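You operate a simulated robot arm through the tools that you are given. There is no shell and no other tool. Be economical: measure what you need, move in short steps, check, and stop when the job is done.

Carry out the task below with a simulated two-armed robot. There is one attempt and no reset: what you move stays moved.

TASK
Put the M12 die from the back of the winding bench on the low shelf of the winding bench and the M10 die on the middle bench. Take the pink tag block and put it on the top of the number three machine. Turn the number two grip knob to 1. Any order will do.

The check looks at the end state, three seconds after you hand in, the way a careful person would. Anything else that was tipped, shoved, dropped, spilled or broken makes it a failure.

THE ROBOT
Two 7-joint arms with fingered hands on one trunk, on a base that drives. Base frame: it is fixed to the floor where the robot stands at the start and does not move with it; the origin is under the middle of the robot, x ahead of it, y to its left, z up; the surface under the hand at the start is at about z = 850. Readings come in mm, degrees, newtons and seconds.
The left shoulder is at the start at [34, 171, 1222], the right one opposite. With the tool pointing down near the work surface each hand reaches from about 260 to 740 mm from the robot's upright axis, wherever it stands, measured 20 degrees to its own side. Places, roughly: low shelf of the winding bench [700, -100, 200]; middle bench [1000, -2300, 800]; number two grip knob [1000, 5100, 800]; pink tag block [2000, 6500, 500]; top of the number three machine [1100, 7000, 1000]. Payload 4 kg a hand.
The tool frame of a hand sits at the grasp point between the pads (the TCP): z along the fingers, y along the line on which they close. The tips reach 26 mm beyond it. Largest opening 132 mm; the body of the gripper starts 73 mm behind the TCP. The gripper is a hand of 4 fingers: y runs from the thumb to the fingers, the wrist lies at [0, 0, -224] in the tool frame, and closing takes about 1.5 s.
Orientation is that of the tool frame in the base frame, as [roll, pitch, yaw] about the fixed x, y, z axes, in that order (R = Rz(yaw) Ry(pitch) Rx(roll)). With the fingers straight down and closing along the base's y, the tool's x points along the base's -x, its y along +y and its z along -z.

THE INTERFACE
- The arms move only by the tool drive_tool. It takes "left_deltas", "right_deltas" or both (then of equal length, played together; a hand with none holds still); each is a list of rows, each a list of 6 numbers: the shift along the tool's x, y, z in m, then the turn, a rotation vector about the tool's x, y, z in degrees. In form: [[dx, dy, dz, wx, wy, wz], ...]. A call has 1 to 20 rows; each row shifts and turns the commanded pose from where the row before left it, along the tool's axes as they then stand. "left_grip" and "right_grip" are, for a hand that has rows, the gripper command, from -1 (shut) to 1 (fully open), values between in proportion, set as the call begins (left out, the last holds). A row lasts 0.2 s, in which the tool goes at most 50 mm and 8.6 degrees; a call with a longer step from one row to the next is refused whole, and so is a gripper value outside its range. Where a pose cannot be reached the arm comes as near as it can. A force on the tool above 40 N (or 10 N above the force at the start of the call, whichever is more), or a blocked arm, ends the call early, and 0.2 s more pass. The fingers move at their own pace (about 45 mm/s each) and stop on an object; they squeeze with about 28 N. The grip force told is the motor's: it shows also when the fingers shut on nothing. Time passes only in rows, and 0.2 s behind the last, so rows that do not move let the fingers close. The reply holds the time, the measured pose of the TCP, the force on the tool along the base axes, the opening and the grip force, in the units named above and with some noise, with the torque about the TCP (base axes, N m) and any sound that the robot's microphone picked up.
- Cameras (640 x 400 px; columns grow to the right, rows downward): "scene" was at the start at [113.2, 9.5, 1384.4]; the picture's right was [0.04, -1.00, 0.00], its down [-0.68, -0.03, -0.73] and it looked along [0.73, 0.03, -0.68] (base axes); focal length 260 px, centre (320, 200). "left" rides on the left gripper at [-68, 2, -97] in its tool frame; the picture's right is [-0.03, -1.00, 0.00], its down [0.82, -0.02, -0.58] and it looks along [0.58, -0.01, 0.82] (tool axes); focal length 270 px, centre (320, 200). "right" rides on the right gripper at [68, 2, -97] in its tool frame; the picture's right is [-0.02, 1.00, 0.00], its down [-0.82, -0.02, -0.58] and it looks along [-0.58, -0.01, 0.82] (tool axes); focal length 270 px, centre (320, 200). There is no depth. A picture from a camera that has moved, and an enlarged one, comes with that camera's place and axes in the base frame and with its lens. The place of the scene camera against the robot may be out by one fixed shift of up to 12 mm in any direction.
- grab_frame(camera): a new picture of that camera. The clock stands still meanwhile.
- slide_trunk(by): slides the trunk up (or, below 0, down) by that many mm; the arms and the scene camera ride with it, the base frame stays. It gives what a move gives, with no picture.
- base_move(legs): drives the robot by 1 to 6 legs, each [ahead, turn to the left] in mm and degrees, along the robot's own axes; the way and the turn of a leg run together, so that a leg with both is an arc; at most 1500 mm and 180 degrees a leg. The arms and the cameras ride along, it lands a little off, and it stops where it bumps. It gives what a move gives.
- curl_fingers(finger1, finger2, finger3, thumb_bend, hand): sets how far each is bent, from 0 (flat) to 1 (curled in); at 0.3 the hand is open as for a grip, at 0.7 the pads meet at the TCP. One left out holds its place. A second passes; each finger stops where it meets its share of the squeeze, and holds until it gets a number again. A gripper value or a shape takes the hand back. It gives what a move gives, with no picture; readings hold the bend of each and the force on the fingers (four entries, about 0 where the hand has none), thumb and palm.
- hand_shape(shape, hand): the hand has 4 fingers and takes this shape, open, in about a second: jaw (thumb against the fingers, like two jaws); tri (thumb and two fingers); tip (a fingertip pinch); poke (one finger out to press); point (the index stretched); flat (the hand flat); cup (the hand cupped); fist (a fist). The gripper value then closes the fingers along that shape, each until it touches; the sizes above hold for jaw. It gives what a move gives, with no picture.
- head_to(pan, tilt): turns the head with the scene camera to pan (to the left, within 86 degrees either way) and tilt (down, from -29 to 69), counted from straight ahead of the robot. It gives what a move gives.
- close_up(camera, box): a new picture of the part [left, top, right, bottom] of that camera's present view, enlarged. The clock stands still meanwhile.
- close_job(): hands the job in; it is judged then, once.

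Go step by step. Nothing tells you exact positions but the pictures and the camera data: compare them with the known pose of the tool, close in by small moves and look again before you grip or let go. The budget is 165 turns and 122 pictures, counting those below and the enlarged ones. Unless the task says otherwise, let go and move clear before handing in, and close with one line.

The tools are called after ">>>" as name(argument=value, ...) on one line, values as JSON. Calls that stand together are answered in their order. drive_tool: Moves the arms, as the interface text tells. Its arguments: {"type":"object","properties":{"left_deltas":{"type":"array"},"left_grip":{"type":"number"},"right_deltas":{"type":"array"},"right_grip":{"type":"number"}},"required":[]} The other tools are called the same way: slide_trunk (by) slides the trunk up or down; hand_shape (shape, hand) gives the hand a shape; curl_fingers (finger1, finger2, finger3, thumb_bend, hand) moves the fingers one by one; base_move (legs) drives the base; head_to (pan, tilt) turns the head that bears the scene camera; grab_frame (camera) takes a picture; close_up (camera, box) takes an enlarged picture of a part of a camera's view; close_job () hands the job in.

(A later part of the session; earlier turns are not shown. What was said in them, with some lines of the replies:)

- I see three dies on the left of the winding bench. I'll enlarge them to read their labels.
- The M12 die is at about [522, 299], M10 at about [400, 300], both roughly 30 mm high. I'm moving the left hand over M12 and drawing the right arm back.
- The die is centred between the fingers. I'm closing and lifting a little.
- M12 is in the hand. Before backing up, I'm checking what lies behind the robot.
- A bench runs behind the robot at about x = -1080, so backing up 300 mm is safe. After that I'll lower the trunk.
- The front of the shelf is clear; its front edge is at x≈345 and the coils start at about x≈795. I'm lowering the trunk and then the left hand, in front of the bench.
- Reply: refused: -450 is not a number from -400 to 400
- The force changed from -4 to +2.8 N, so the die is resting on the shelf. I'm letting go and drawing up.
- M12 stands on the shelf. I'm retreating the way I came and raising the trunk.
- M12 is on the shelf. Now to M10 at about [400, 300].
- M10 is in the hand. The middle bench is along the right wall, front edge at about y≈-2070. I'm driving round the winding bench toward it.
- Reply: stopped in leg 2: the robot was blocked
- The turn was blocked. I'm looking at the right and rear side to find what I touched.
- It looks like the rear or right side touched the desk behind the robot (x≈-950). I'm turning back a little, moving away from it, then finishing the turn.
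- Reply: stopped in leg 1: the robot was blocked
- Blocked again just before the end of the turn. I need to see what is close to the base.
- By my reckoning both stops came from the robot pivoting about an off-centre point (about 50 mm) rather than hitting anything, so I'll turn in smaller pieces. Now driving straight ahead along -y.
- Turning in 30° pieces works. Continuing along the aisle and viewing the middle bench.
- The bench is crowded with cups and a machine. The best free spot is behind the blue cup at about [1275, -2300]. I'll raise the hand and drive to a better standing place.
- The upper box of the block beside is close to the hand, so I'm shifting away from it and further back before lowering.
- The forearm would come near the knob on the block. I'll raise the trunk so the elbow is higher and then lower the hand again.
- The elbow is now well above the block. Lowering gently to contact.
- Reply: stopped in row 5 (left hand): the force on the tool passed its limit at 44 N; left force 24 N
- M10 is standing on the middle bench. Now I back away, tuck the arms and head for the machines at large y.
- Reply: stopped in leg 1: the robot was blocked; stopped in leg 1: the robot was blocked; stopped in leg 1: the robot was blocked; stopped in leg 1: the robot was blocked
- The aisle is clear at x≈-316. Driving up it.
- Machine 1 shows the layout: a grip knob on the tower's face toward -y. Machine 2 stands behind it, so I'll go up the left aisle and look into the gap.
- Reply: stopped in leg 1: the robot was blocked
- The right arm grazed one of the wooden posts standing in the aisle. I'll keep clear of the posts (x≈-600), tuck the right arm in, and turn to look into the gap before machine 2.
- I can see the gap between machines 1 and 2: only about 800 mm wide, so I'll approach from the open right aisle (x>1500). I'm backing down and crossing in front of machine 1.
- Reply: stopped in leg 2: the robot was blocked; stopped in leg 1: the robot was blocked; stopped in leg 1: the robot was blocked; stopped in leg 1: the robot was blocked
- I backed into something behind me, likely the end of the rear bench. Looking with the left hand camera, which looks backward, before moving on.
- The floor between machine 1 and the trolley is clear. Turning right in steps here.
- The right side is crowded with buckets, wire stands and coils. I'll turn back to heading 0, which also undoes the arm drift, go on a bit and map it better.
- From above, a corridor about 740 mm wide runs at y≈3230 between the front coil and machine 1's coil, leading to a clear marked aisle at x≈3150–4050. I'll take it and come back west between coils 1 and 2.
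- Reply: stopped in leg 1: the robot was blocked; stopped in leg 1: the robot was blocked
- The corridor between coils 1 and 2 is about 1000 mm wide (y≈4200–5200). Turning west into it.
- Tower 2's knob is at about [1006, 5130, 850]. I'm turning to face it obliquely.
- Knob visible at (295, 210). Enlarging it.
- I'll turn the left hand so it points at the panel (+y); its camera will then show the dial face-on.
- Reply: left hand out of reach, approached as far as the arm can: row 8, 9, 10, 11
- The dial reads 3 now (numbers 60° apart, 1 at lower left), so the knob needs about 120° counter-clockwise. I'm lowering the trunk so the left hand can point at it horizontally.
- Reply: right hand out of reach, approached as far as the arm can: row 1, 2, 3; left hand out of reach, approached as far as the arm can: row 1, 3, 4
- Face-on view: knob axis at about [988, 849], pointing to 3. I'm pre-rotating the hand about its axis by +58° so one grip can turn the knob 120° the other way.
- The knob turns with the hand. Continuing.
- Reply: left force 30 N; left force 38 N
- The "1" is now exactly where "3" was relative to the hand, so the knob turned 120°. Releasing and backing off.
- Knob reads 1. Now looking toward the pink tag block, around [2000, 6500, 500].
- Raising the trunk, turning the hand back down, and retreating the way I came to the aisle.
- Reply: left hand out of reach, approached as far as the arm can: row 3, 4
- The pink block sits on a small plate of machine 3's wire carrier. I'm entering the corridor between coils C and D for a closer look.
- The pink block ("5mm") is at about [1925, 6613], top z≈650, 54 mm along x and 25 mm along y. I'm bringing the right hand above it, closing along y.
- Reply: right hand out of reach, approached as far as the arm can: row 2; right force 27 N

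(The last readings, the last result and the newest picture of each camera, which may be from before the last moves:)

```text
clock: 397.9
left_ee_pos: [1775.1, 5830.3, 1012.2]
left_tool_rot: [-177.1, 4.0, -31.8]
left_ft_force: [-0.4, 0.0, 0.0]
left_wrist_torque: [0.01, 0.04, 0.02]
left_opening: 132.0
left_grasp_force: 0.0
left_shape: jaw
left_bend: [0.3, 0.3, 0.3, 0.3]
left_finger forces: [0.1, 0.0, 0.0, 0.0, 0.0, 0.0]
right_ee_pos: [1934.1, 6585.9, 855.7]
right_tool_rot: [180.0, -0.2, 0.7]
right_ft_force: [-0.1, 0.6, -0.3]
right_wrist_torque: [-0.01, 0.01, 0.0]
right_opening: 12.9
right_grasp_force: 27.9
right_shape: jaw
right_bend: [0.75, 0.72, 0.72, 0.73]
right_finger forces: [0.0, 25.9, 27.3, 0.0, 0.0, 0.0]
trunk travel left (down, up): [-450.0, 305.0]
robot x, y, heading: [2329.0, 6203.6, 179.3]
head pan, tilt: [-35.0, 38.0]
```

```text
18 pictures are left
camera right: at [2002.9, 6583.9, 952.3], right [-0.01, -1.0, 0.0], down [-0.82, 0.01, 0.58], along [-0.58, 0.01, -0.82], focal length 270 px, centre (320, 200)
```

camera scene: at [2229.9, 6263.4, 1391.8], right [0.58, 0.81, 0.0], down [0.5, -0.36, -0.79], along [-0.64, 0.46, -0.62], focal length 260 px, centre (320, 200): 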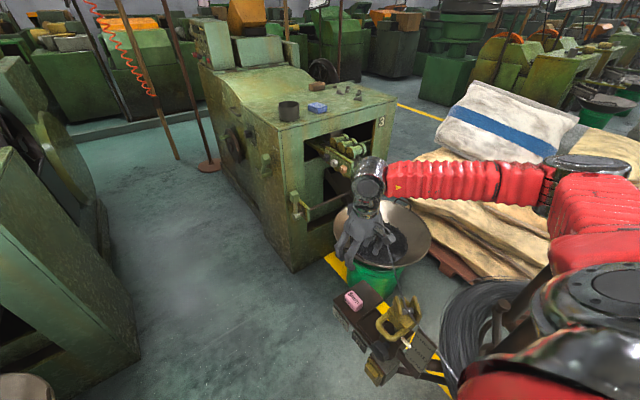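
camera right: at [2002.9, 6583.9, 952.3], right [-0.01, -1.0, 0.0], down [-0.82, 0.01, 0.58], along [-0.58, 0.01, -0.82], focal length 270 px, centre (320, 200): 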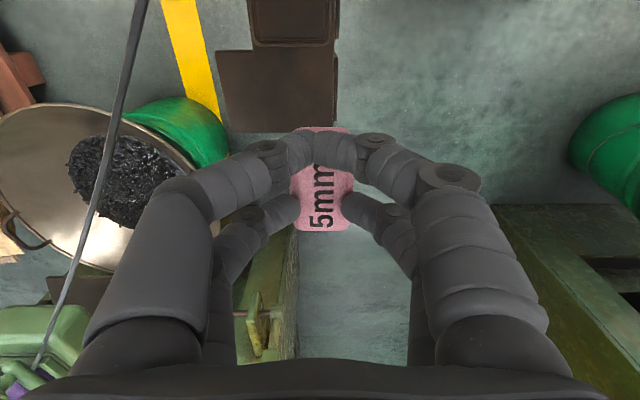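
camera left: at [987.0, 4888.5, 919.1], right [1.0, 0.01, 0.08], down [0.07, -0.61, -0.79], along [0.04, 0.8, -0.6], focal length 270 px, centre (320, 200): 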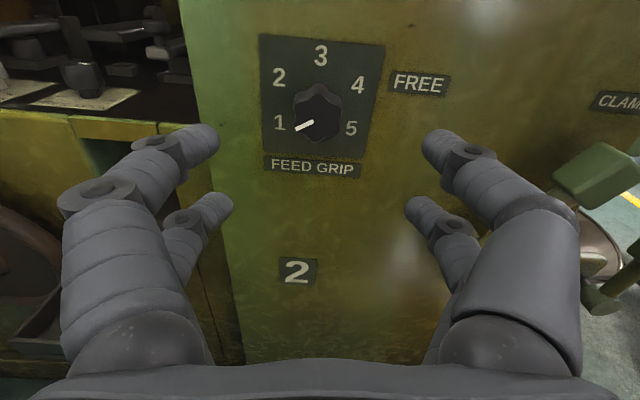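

The pink block is held. I'm lifting it clear, tucking both arms, and moving along the corridor toward machine 3's tower (top z≈971, free spot around [1250, 6890]).

>>> drive_tool(right_deltas=[[0, 0.005, -0.045, 0, 0, 0], [0, 0.01, -0.045, 0, 0, 0], [0, 0.02, -0.04, 0, 0, 0], [0, 0.03, -0.03, 0, 0, 0], [0, 0.03, -0.03, 0, 0, 0], [0, 0.03, -0.03, 0, 0, 0], [0, 0.035, -0.03, 0, 0, 0], [0, 0.035, -0.03, 0, 0, 0]], left_deltas=[[0, 0, -0.04, 0, 0, 0], [0, 0, -0.04, 0, 0, 0], [0, -0.045, -0.015, 0, 0, 0], [0, -0.045, -0.015, 0, 0, 0], [0, -0.045, -0.015, 0, 0, 0], [0, -0.045, -0.015, 0, 0, 0], [0, -0.045, -0.015, 0, 0, 0], [0, -0.045, -0.015, 0, 0, 0]])

>>> slide_trunk(by=60)

>>> base_move(legs=[[700, 0]])

>>> base_move(legs=[[0, -20]])

>>> head_to(pan=-40, tilt=35)

>>> grab_frame(camera="scene")

```text
clock: 399.7
left_ee_pos: [1926.5, 6046.0, 1197.4]
left_tool_rot: [-177.1, 4.0, -31.8]
left_ft_force: [-0.8, -0.2, -1.0]
left_wrist_torque: [0.03, 0.01, 0.03]
left_opening: 132.2
left_grasp_force: 0.1
left_shape: jaw
left_bend: [0.3, 0.3, 0.3, 0.3]
left_finger forces: [0.0, 0.0, 0.0, 0.1, 0.0, 0.1]
right_ee_pos: [1934.6, 6388.1, 1136.2]
right_tool_rot: [180.0, -0.1, 0.7]
right_ft_force: [-0.4, 0.1, 0.2]
right_wrist_torque: [0.0, -0.01, -0.01]
right_opening: 12.8
right_grasp_force: 27.8
right_shape: jaw
right_bend: [0.75, 0.72, 0.72, 0.73]
right_finger forces: [0.0, 25.4, 25.5, 0.0, 0.0, 0.1]
trunk travel left (down, up): [-450.0, 305.0]
robot x, y, heading: [2326.3, 6207.8, 179.5]
head pan, tilt: [-35.0, 38.0]
```

```text
clock: 400.7
left_ee_pos: [1924.7, 6046.6, 1254.3]
left_tool_rot: [-177.1, 4.0, -32.0]
left_ft_force: [-0.1, -0.6, 0.8]
left_wrist_torque: [0.02, 0.0, 0.02]
left_opening: 131.9
left_grasp_force: 0.0
left_shape: jaw
left_bend: [0.3, 0.3, 0.3, 0.3]
left_finger forces: [0.0, 0.0, 0.0, 0.0, 0.0, 0.0]
right_ee_pos: [1934.1, 6391.1, 1194.8]
right_tool_rot: [180.0, 0.0, 0.7]
right_ft_force: [-0.2, -0.1, -0.3]
right_wrist_torque: [-0.05, -0.02, -0.04]
right_opening: 13.0
right_grasp_force: 28.1
right_shape: jaw
right_bend: [0.75, 0.72, 0.72, 0.73]
right_finger forces: [0.0, 25.4, 25.5, 0.0, 0.0, 0.0]
trunk travel left (down, up): [-510.0, 245.0]
robot x, y, heading: [2325.9, 6209.0, 179.6]
head pan, tilt: [-35.0, 38.0]
```

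```text
clock: 404.6
left_ee_pos: [1222.3, 6057.3, 1255.1]
left_tool_rot: [-177.1, 4.0, -32.2]
left_ft_force: [0.0, -0.8, 0.0]
left_wrist_torque: [0.03, -0.02, 0.01]
left_opening: 132.1
left_grasp_force: 0.0
left_shape: jaw
left_bend: [0.3, 0.3, 0.3, 0.3]
left_finger forces: [0.0, 0.0, 0.1, 0.0, 0.0, 0.1]
right_ee_pos: [1234.0, 6401.9, 1194.8]
right_tool_rot: [180.0, 0.0, 0.4]
right_ft_force: [0.2, -1.3, -0.9]
right_wrist_torque: [-0.01, -0.03, -0.02]
right_opening: 12.8
right_grasp_force: 27.9
right_shape: jaw
right_bend: [0.75, 0.72, 0.72, 0.73]
right_finger forces: [0.0, 25.3, 25.6, 0.1, 0.1, 0.0]
trunk travel left (down, up): [-510.0, 245.0]
robot x, y, heading: [1627.1, 6215.8, 179.3]
head pan, tilt: [-35.0, 38.0]
```

```text
clock: 406.2
left_ee_pos: [1197.0, 6204.0, 1255.6]
left_tool_rot: [-177.2, 3.9, -52.3]
left_ft_force: [0.6, -0.3, 0.1]
left_wrist_torque: [-0.02, -0.01, 0.01]
left_opening: 132.1
left_grasp_force: 0.1
left_shape: jaw
left_bend: [0.3, 0.3, 0.3, 0.3]
left_finger forces: [0.0, 0.0, 0.0, 0.0, 0.1, 0.1]
right_ee_pos: [1326.4, 6524.3, 1195.1]
right_tool_rot: [180.0, -0.1, -19.6]
right_ft_force: [-1.0, -0.3, 0.3]
right_wrist_torque: [-0.03, -0.02, -0.02]
right_opening: 12.8
right_grasp_force: 28.1
right_shape: jaw
right_bend: [0.75, 0.72, 0.72, 0.73]
right_finger forces: [0.1, 25.2, 25.3, 0.0, 0.1, 0.0]
trunk travel left (down, up): [-510.0, 245.0]
robot x, y, heading: [1622.2, 6193.1, 159.1]
head pan, tilt: [-35.0, 38.0]
```

```text
clock: 406.8
left_ee_pos: [1198.3, 6205.1, 1255.4]
left_tool_rot: [-177.2, 4.0, -52.3]
left_ft_force: [0.2, -0.7, 0.2]
left_wrist_torque: [-0.04, -0.04, 0.0]
left_opening: 132.0
left_grasp_force: 0.0
left_shape: jaw
left_bend: [0.3, 0.3, 0.3, 0.3]
left_finger forces: [0.1, 0.0, 0.0, 0.0, 0.0, 0.0]
right_ee_pos: [1326.6, 6523.7, 1195.1]
right_tool_rot: [-180.0, -0.1, -19.7]
right_ft_force: [1.0, 0.7, -0.9]
right_wrist_torque: [0.0, -0.01, -0.02]
right_opening: 12.5
right_grasp_force: 28.2
right_shape: jaw
right_bend: [0.75, 0.72, 0.72, 0.73]
right_finger forces: [0.0, 25.3, 25.4, 0.0, 0.0, 0.0]
trunk travel left (down, up): [-510.0, 245.0]
robot x, y, heading: [1621.0, 6193.5, 159.0]
head pan, tilt: [-40.0, 35.0]
```

```text
17 pictures are left
camera scene: at [1563.9, 6287.1, 1456.7], right [0.87, 0.49, 0.0], down [0.28, -0.5, -0.82], along [-0.4, 0.71, -0.57], focal length 260 px, centre (320, 200)
```

scene: 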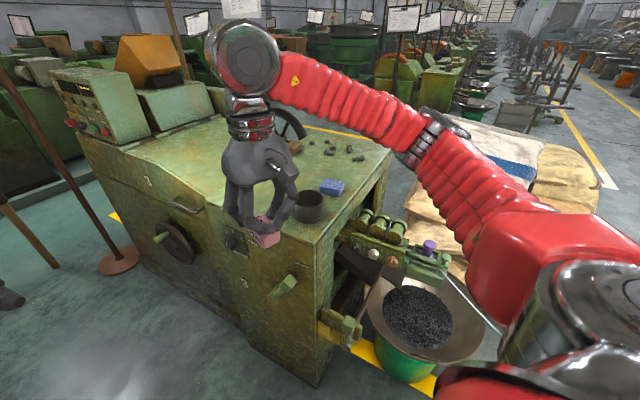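

>>> base_move(legs=[[150, 0]])

>>> drive_tool(right_deltas=[[-0.02, -0.0316, 0, 0, 0, 0], [-0.02, -0.0316, 0, 0, 0, 0], [-0.02, -0.0316, 0, 0, 0, 0], [-0.02, -0.0316, 0, 0, 0, 0], [-0.02, -0.0316, 0, 0, 0, 0], [-0.02, -0.0316, 0, 0, 0, 0], [-0.02, -0.0316, 0, 0, 0, 0], [-0.02, -0.0316, 0, 0, 0, 0]])

>>> grab_frame(camera="scene")

>>> grab_frame(camera="right")

```text
clock: 408.2
left_ee_pos: [1053.3, 6259.0, 1255.6]
left_tool_rot: [-177.1, 4.0, -52.2]
left_ft_force: [0.7, 0.1, 0.5]
left_wrist_torque: [-0.02, -0.06, 0.01]
left_opening: 132.2
left_grasp_force: 0.0
left_shape: jaw
left_bend: [0.3, 0.3, 0.3, 0.3]
left_finger forces: [0.1, 0.0, 0.0, 0.0, 0.0, 0.0]
right_ee_pos: [1181.6, 6579.0, 1194.9]
right_tool_rot: [-180.0, -0.2, -19.6]
right_ft_force: [-0.5, 0.7, 0.1]
right_wrist_torque: [-0.05, -0.05, -0.01]
right_opening: 12.6
right_grasp_force: 28.0
right_shape: jaw
right_bend: [0.75, 0.72, 0.72, 0.73]
right_finger forces: [0.0, 25.3, 25.4, 0.0, 0.0, 0.0]
trunk travel left (down, up): [-510.0, 245.0]
robot x, y, heading: [1480.1, 6246.9, 159.4]
head pan, tilt: [-40.0, 35.0]
```

```text
clock: 410.0
left_ee_pos: [1054.8, 6258.7, 1255.9]
left_tool_rot: [-177.1, 4.0, -52.3]
left_ft_force: [-0.5, 0.2, 0.5]
left_wrist_torque: [0.03, 0.01, 0.0]
left_opening: 132.0
left_grasp_force: 0.1
left_shape: jaw
left_bend: [0.3, 0.3, 0.3, 0.3]
left_finger forces: [0.0, 0.0, 0.0, 0.0, 0.0, 0.0]
right_ee_pos: [1116.6, 6872.1, 1199.2]
right_tool_rot: [180.0, -0.1, -19.8]
right_ft_force: [-0.5, 0.2, -1.2]
right_wrist_torque: [-0.02, -0.01, 0.04]
right_opening: 12.7
right_grasp_force: 28.2
right_shape: jaw
right_bend: [0.75, 0.72, 0.72, 0.73]
right_finger forces: [0.0, 24.8, 24.9, 0.0, 0.1, 0.0]
trunk travel left (down, up): [-510.0, 245.0]
robot x, y, heading: [1484.1, 6253.0, 159.0]
head pan, tilt: [-40.0, 35.0]
```

```text
16 pictures are left
camera scene: at [1419.5, 6340.5, 1456.7], right [0.87, 0.49, 0.0], down [0.28, -0.5, -0.82], along [-0.4, 0.72, -0.57], focal length 260 px, centre (320, 200)
```

scene: 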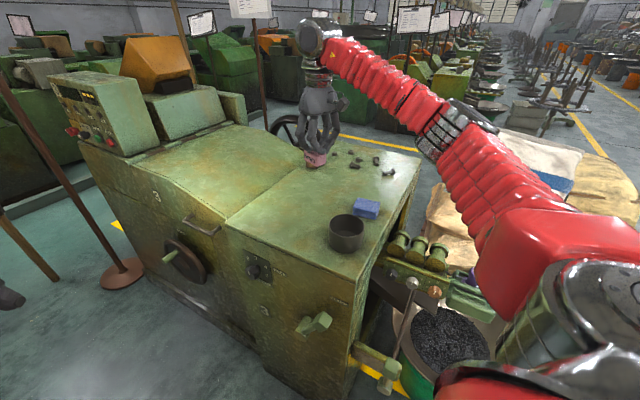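

```text
15 pictures are left
camera right: at [1180.1, 6846.9, 1295.1], right [-0.36, -0.93, 0.0], down [-0.76, 0.29, 0.58], along [-0.54, 0.21, -0.82], focal length 270 px, centre (320, 200)
```

right: 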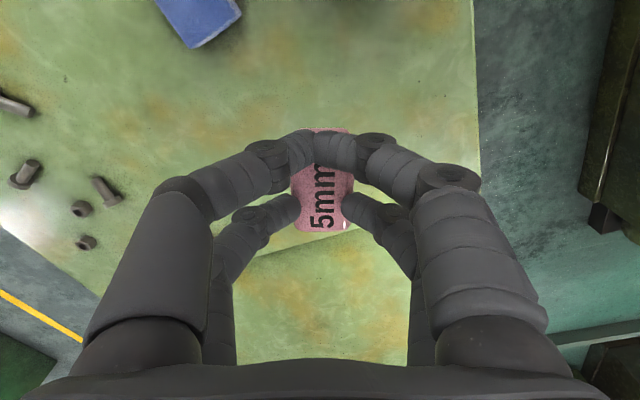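

The spot below the hand is clear (cup and blue block over 130 mm off). Lowering.

>>> drive_tool(right_deltas=[[0, 0, 0.04, 0, 0, 0], [0, 0, 0.04, 0, 0, 0], [0, 0, 0.04, 0, 0, 0], [0, 0, 0.03, 0, 0, 0], [0, 0, 0.02, 0, 0, 0], [0, 0, 0, 0, 0, 0]])

>>> close_up(camera="scene", box=[240, 140, 420, 270])

```text
clock: 411.4
left_ee_pos: [1055.0, 6257.2, 1255.8]
left_tool_rot: [-177.2, 4.1, -52.2]
left_ft_force: [-0.7, -0.5, 0.4]
left_wrist_torque: [0.0, -0.02, 0.01]
left_opening: 131.9
left_grasp_force: 0.0
left_shape: jaw
left_bend: [0.3, 0.3, 0.3, 0.3]
left_finger forces: [0.0, 0.0, 0.0, 0.0, 0.0, 0.0]
right_ee_pos: [1118.6, 6870.2, 1028.0]
right_tool_rot: [-180.0, 0.0, -19.7]
right_ft_force: [1.1, -0.9, 5.3]
right_wrist_torque: [0.04, 0.04, 0.0]
right_opening: 12.4
right_grasp_force: 28.2
right_shape: jaw
right_bend: [0.75, 0.72, 0.72, 0.73]
right_finger forces: [0.1, 26.7, 28.3, 0.0, 0.0, 0.0]
trunk travel left (down, up): [-510.0, 245.0]
robot x, y, heading: [1482.7, 6251.5, 158.9]
head pan, tilt: [-40.0, 35.0]
```

```text
3.08 times, centred on (330, 205) of scene
camera zoom: at [1420.5, 6339.5, 1456.9], right [0.87, 0.49, 0.0], down [0.28, -0.5, -0.82], along [-0.4, 0.72, -0.57], focal length 800 px, centre (289, 185)
```

zoom: 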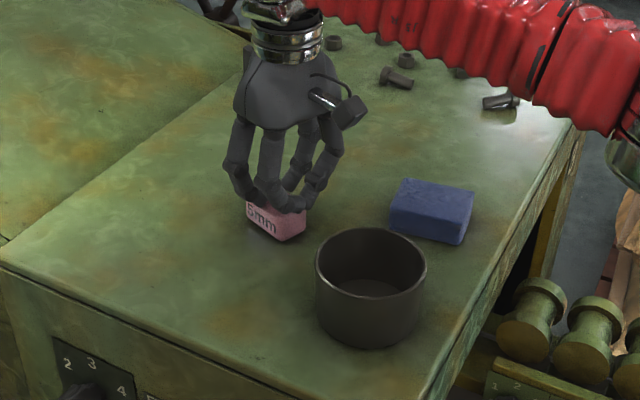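

The block is touching the top (z≈1000). Opening gently and lifting away.

>>> drive_tool(right_deltas=[[0, 0, 0.001, 0, 0, 0], [0, 0, 0, 0, 0, 0]])

>>> drive_tool(right_deltas=[[0, 0, 0, 0, 0, 0], [0, 0, 0, 0, 0, 0], [0, 0, 0, 0, 0, 0], [0, 0, 0, 0, 0, 0], [0, 0, 0, 0, 0, 0], [0, 0, 0, 0, 0, 0]], right_grip=0.3)

>>> grab_frame(camera="right")

>>> drive_tool(right_deltas=[[0, 0, -0.01, 0, 0, 0], [0, 0, -0.02, 0, 0, 0], [0, 0, -0.03, 0, 0, 0], [0, 0, -0.04, 0, 0, 0], [0, 0, -0.05, 0, 0, 0], [0, 0, -0.05, 0, 0, 0]])

>>> close_up(camera="scene", box=[240, 140, 420, 270])

```text
clock: 412.0
left_ee_pos: [1053.4, 6256.3, 1257.2]
left_tool_rot: [-177.2, 4.2, -52.2]
left_ft_force: [0.2, -0.3, -0.4]
left_wrist_torque: [0.02, 0.01, -0.03]
left_opening: 132.2
left_grasp_force: 0.0
left_shape: jaw
left_bend: [0.3, 0.3, 0.3, 0.3]
left_finger forces: [0.0, 0.0, 0.0, 0.0, 0.0, 0.1]
right_ee_pos: [1118.9, 6868.9, 1028.9]
right_tool_rot: [-180.0, 0.1, -19.7]
right_ft_force: [-0.6, 2.0, 14.5]
right_wrist_torque: [0.24, 0.24, -0.03]
right_opening: 12.5
right_grasp_force: 27.9
right_shape: jaw
right_bend: [0.75, 0.72, 0.72, 0.73]
right_finger forces: [0.0, 27.2, 32.3, 0.0, 0.1, 0.0]
trunk travel left (down, up): [-510.0, 245.0]
robot x, y, heading: [1478.7, 6250.2, 159.1]
head pan, tilt: [-40.0, 35.0]
```

```text
clock: 413.4
left_ee_pos: [1055.1, 6258.7, 1255.7]
left_tool_rot: [-177.3, 4.1, -52.2]
left_ft_force: [0.4, -0.3, 0.6]
left_wrist_torque: [-0.02, 0.03, -0.03]
left_opening: 132.2
left_grasp_force: 0.2
left_shape: jaw
left_bend: [0.3, 0.3, 0.3, 0.3]
left_finger forces: [0.1, 0.1, 0.0, 0.0, 0.0, 0.1]
right_ee_pos: [1119.1, 6869.2, 1027.0]
right_tool_rot: [-179.9, -0.1, -19.7]
right_ft_force: [-0.2, 0.3, -0.7]
right_wrist_torque: [-0.01, 0.0, 0.01]
right_opening: 85.7
right_grasp_force: 0.1
right_shape: jaw
right_bend: [0.7, 0.7, 0.7, 0.64]
right_finger forces: [0.0, 0.0, 0.1, 0.0, 0.0, 0.0]
trunk travel left (down, up): [-510.0, 245.0]
robot x, y, heading: [1479.6, 6252.6, 159.2]
head pan, tilt: [-40.0, 35.0]
```

```text
13 pictures are left
camera right: at [1182.1, 6844.4, 1122.9], right [-0.36, -0.93, 0.0], down [-0.76, 0.29, 0.58], along [-0.54, 0.21, -0.82], focal length 270 px, centre (320, 200)
```

right: 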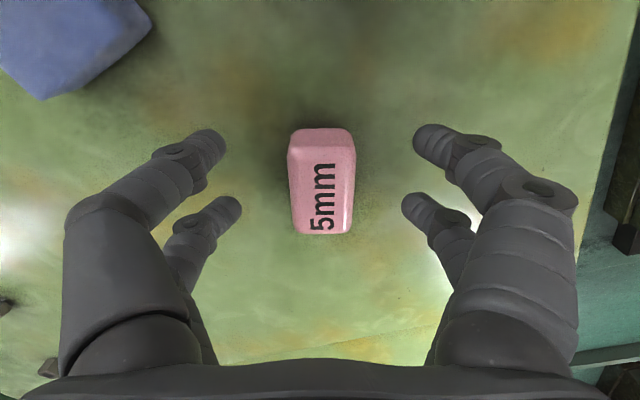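

```text
clock: 414.8
left_ee_pos: [1054.6, 6259.0, 1256.1]
left_tool_rot: [-177.2, 4.1, -52.2]
left_ft_force: [0.2, 0.1, 0.6]
left_wrist_torque: [0.02, 0.01, 0.0]
left_opening: 132.4
left_grasp_force: 0.1
left_shape: jaw
left_bend: [0.3, 0.3, 0.3, 0.3]
left_finger forces: [0.0, 0.1, 0.0, 0.1, 0.1, 0.0]
right_ee_pos: [1120.4, 6868.4, 1226.3]
right_tool_rot: [-180.0, -0.1, -19.7]
right_ft_force: [-0.2, -0.4, 0.5]
right_wrist_torque: [0.02, -0.02, -0.02]
right_opening: 85.5
right_grasp_force: 0.0
right_shape: jaw
right_bend: [0.7, 0.7, 0.7, 0.64]
right_finger forces: [0.0, 0.0, 0.1, 0.0, 0.1, 0.0]
trunk travel left (down, up): [-510.0, 245.0]
robot x, y, heading: [1480.2, 6249.3, 159.2]
head pan, tilt: [-40.0, 35.0]
```

```text
3.08 times, centred on (330, 205) of scene
camera zoom: at [1421.0, 6339.0, 1456.9], right [0.87, 0.49, 0.0], down [0.28, -0.5, -0.82], along [-0.4, 0.72, -0.57], focal length 800 px, centre (289, 185)
```

zoom: 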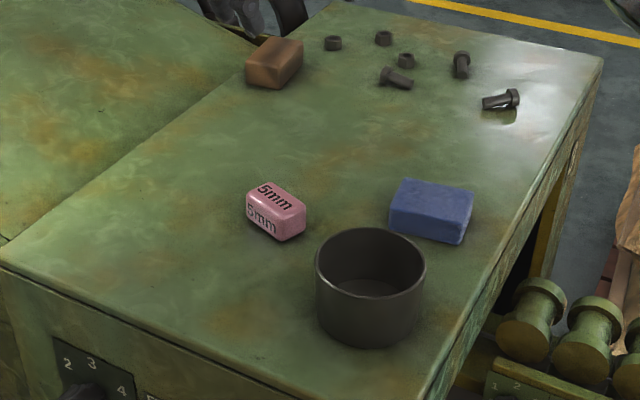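

The block lies flat on top of machine 3, and everything around it looks undisturbed. I'm drawing the hand back before handing in.

>>> drive_tool(right_deltas=[[0.01, 0.04, 0, 0, 0, 0], [0.01, 0.04, 0, 0, 0, 0], [0.01, 0.04, 0, 0, 0, 0], [0.01, 0.04, 0, 0, 0, 0], [0.01, 0.04, 0, 0, 0, 0]])

>>> grab_frame(camera="scene")

```text
clock: 416.0
left_ee_pos: [1053.9, 6257.2, 1255.8]
left_tool_rot: [-177.1, 4.1, -52.2]
left_ft_force: [0.5, 0.4, 0.2]
left_wrist_torque: [0.02, 0.02, -0.05]
left_opening: 131.6
left_grasp_force: 0.0
left_shape: jaw
left_bend: [0.3, 0.3, 0.3, 0.3]
left_finger forces: [0.0, 0.0, 0.0, 0.1, 0.1, 0.1]
right_ee_pos: [1096.4, 6664.8, 1226.9]
right_tool_rot: [180.0, -0.1, -19.7]
right_ft_force: [-1.4, -0.5, -0.3]
right_wrist_torque: [0.04, -0.02, -0.01]
right_opening: 85.8
right_grasp_force: 0.0
right_shape: jaw
right_bend: [0.7, 0.7, 0.7, 0.64]
right_finger forces: [0.1, 0.0, 0.0, 0.1, 0.0, 0.0]
trunk travel left (down, up): [-510.0, 245.0]
robot x, y, heading: [1481.0, 6250.4, 159.2]
head pan, tilt: [-40.0, 35.0]
```

```text
11 pictures are left
camera scene: at [1419.6, 6339.2, 1456.8], right [0.87, 0.49, 0.0], down [0.28, -0.5, -0.82], along [-0.4, 0.72, -0.57], focal length 260 px, centre (320, 200)
```

scene: 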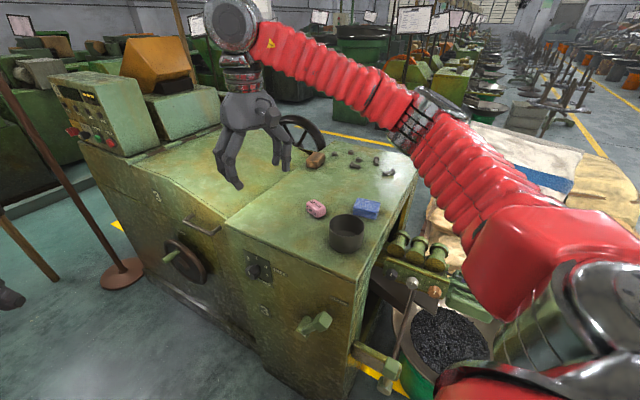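

All four parts are in place and both hands are empty and clear. I'm handing in.

>>> close_job()

```text
The job is handed in.
```

I've handed in the job with all four parts done: the M12 die is on the low shelf of the winding bench, the M10 die is on the middle bench, the number two grip knob points to 1, and the pink tag block is on top of the number three machine. One doubt remains: around [-1500, 2800] the robot backed into what I took to be the end of the rear bench. Later pictures from nearby showed nothing displaced, but I did not see the whole bench afterwards.
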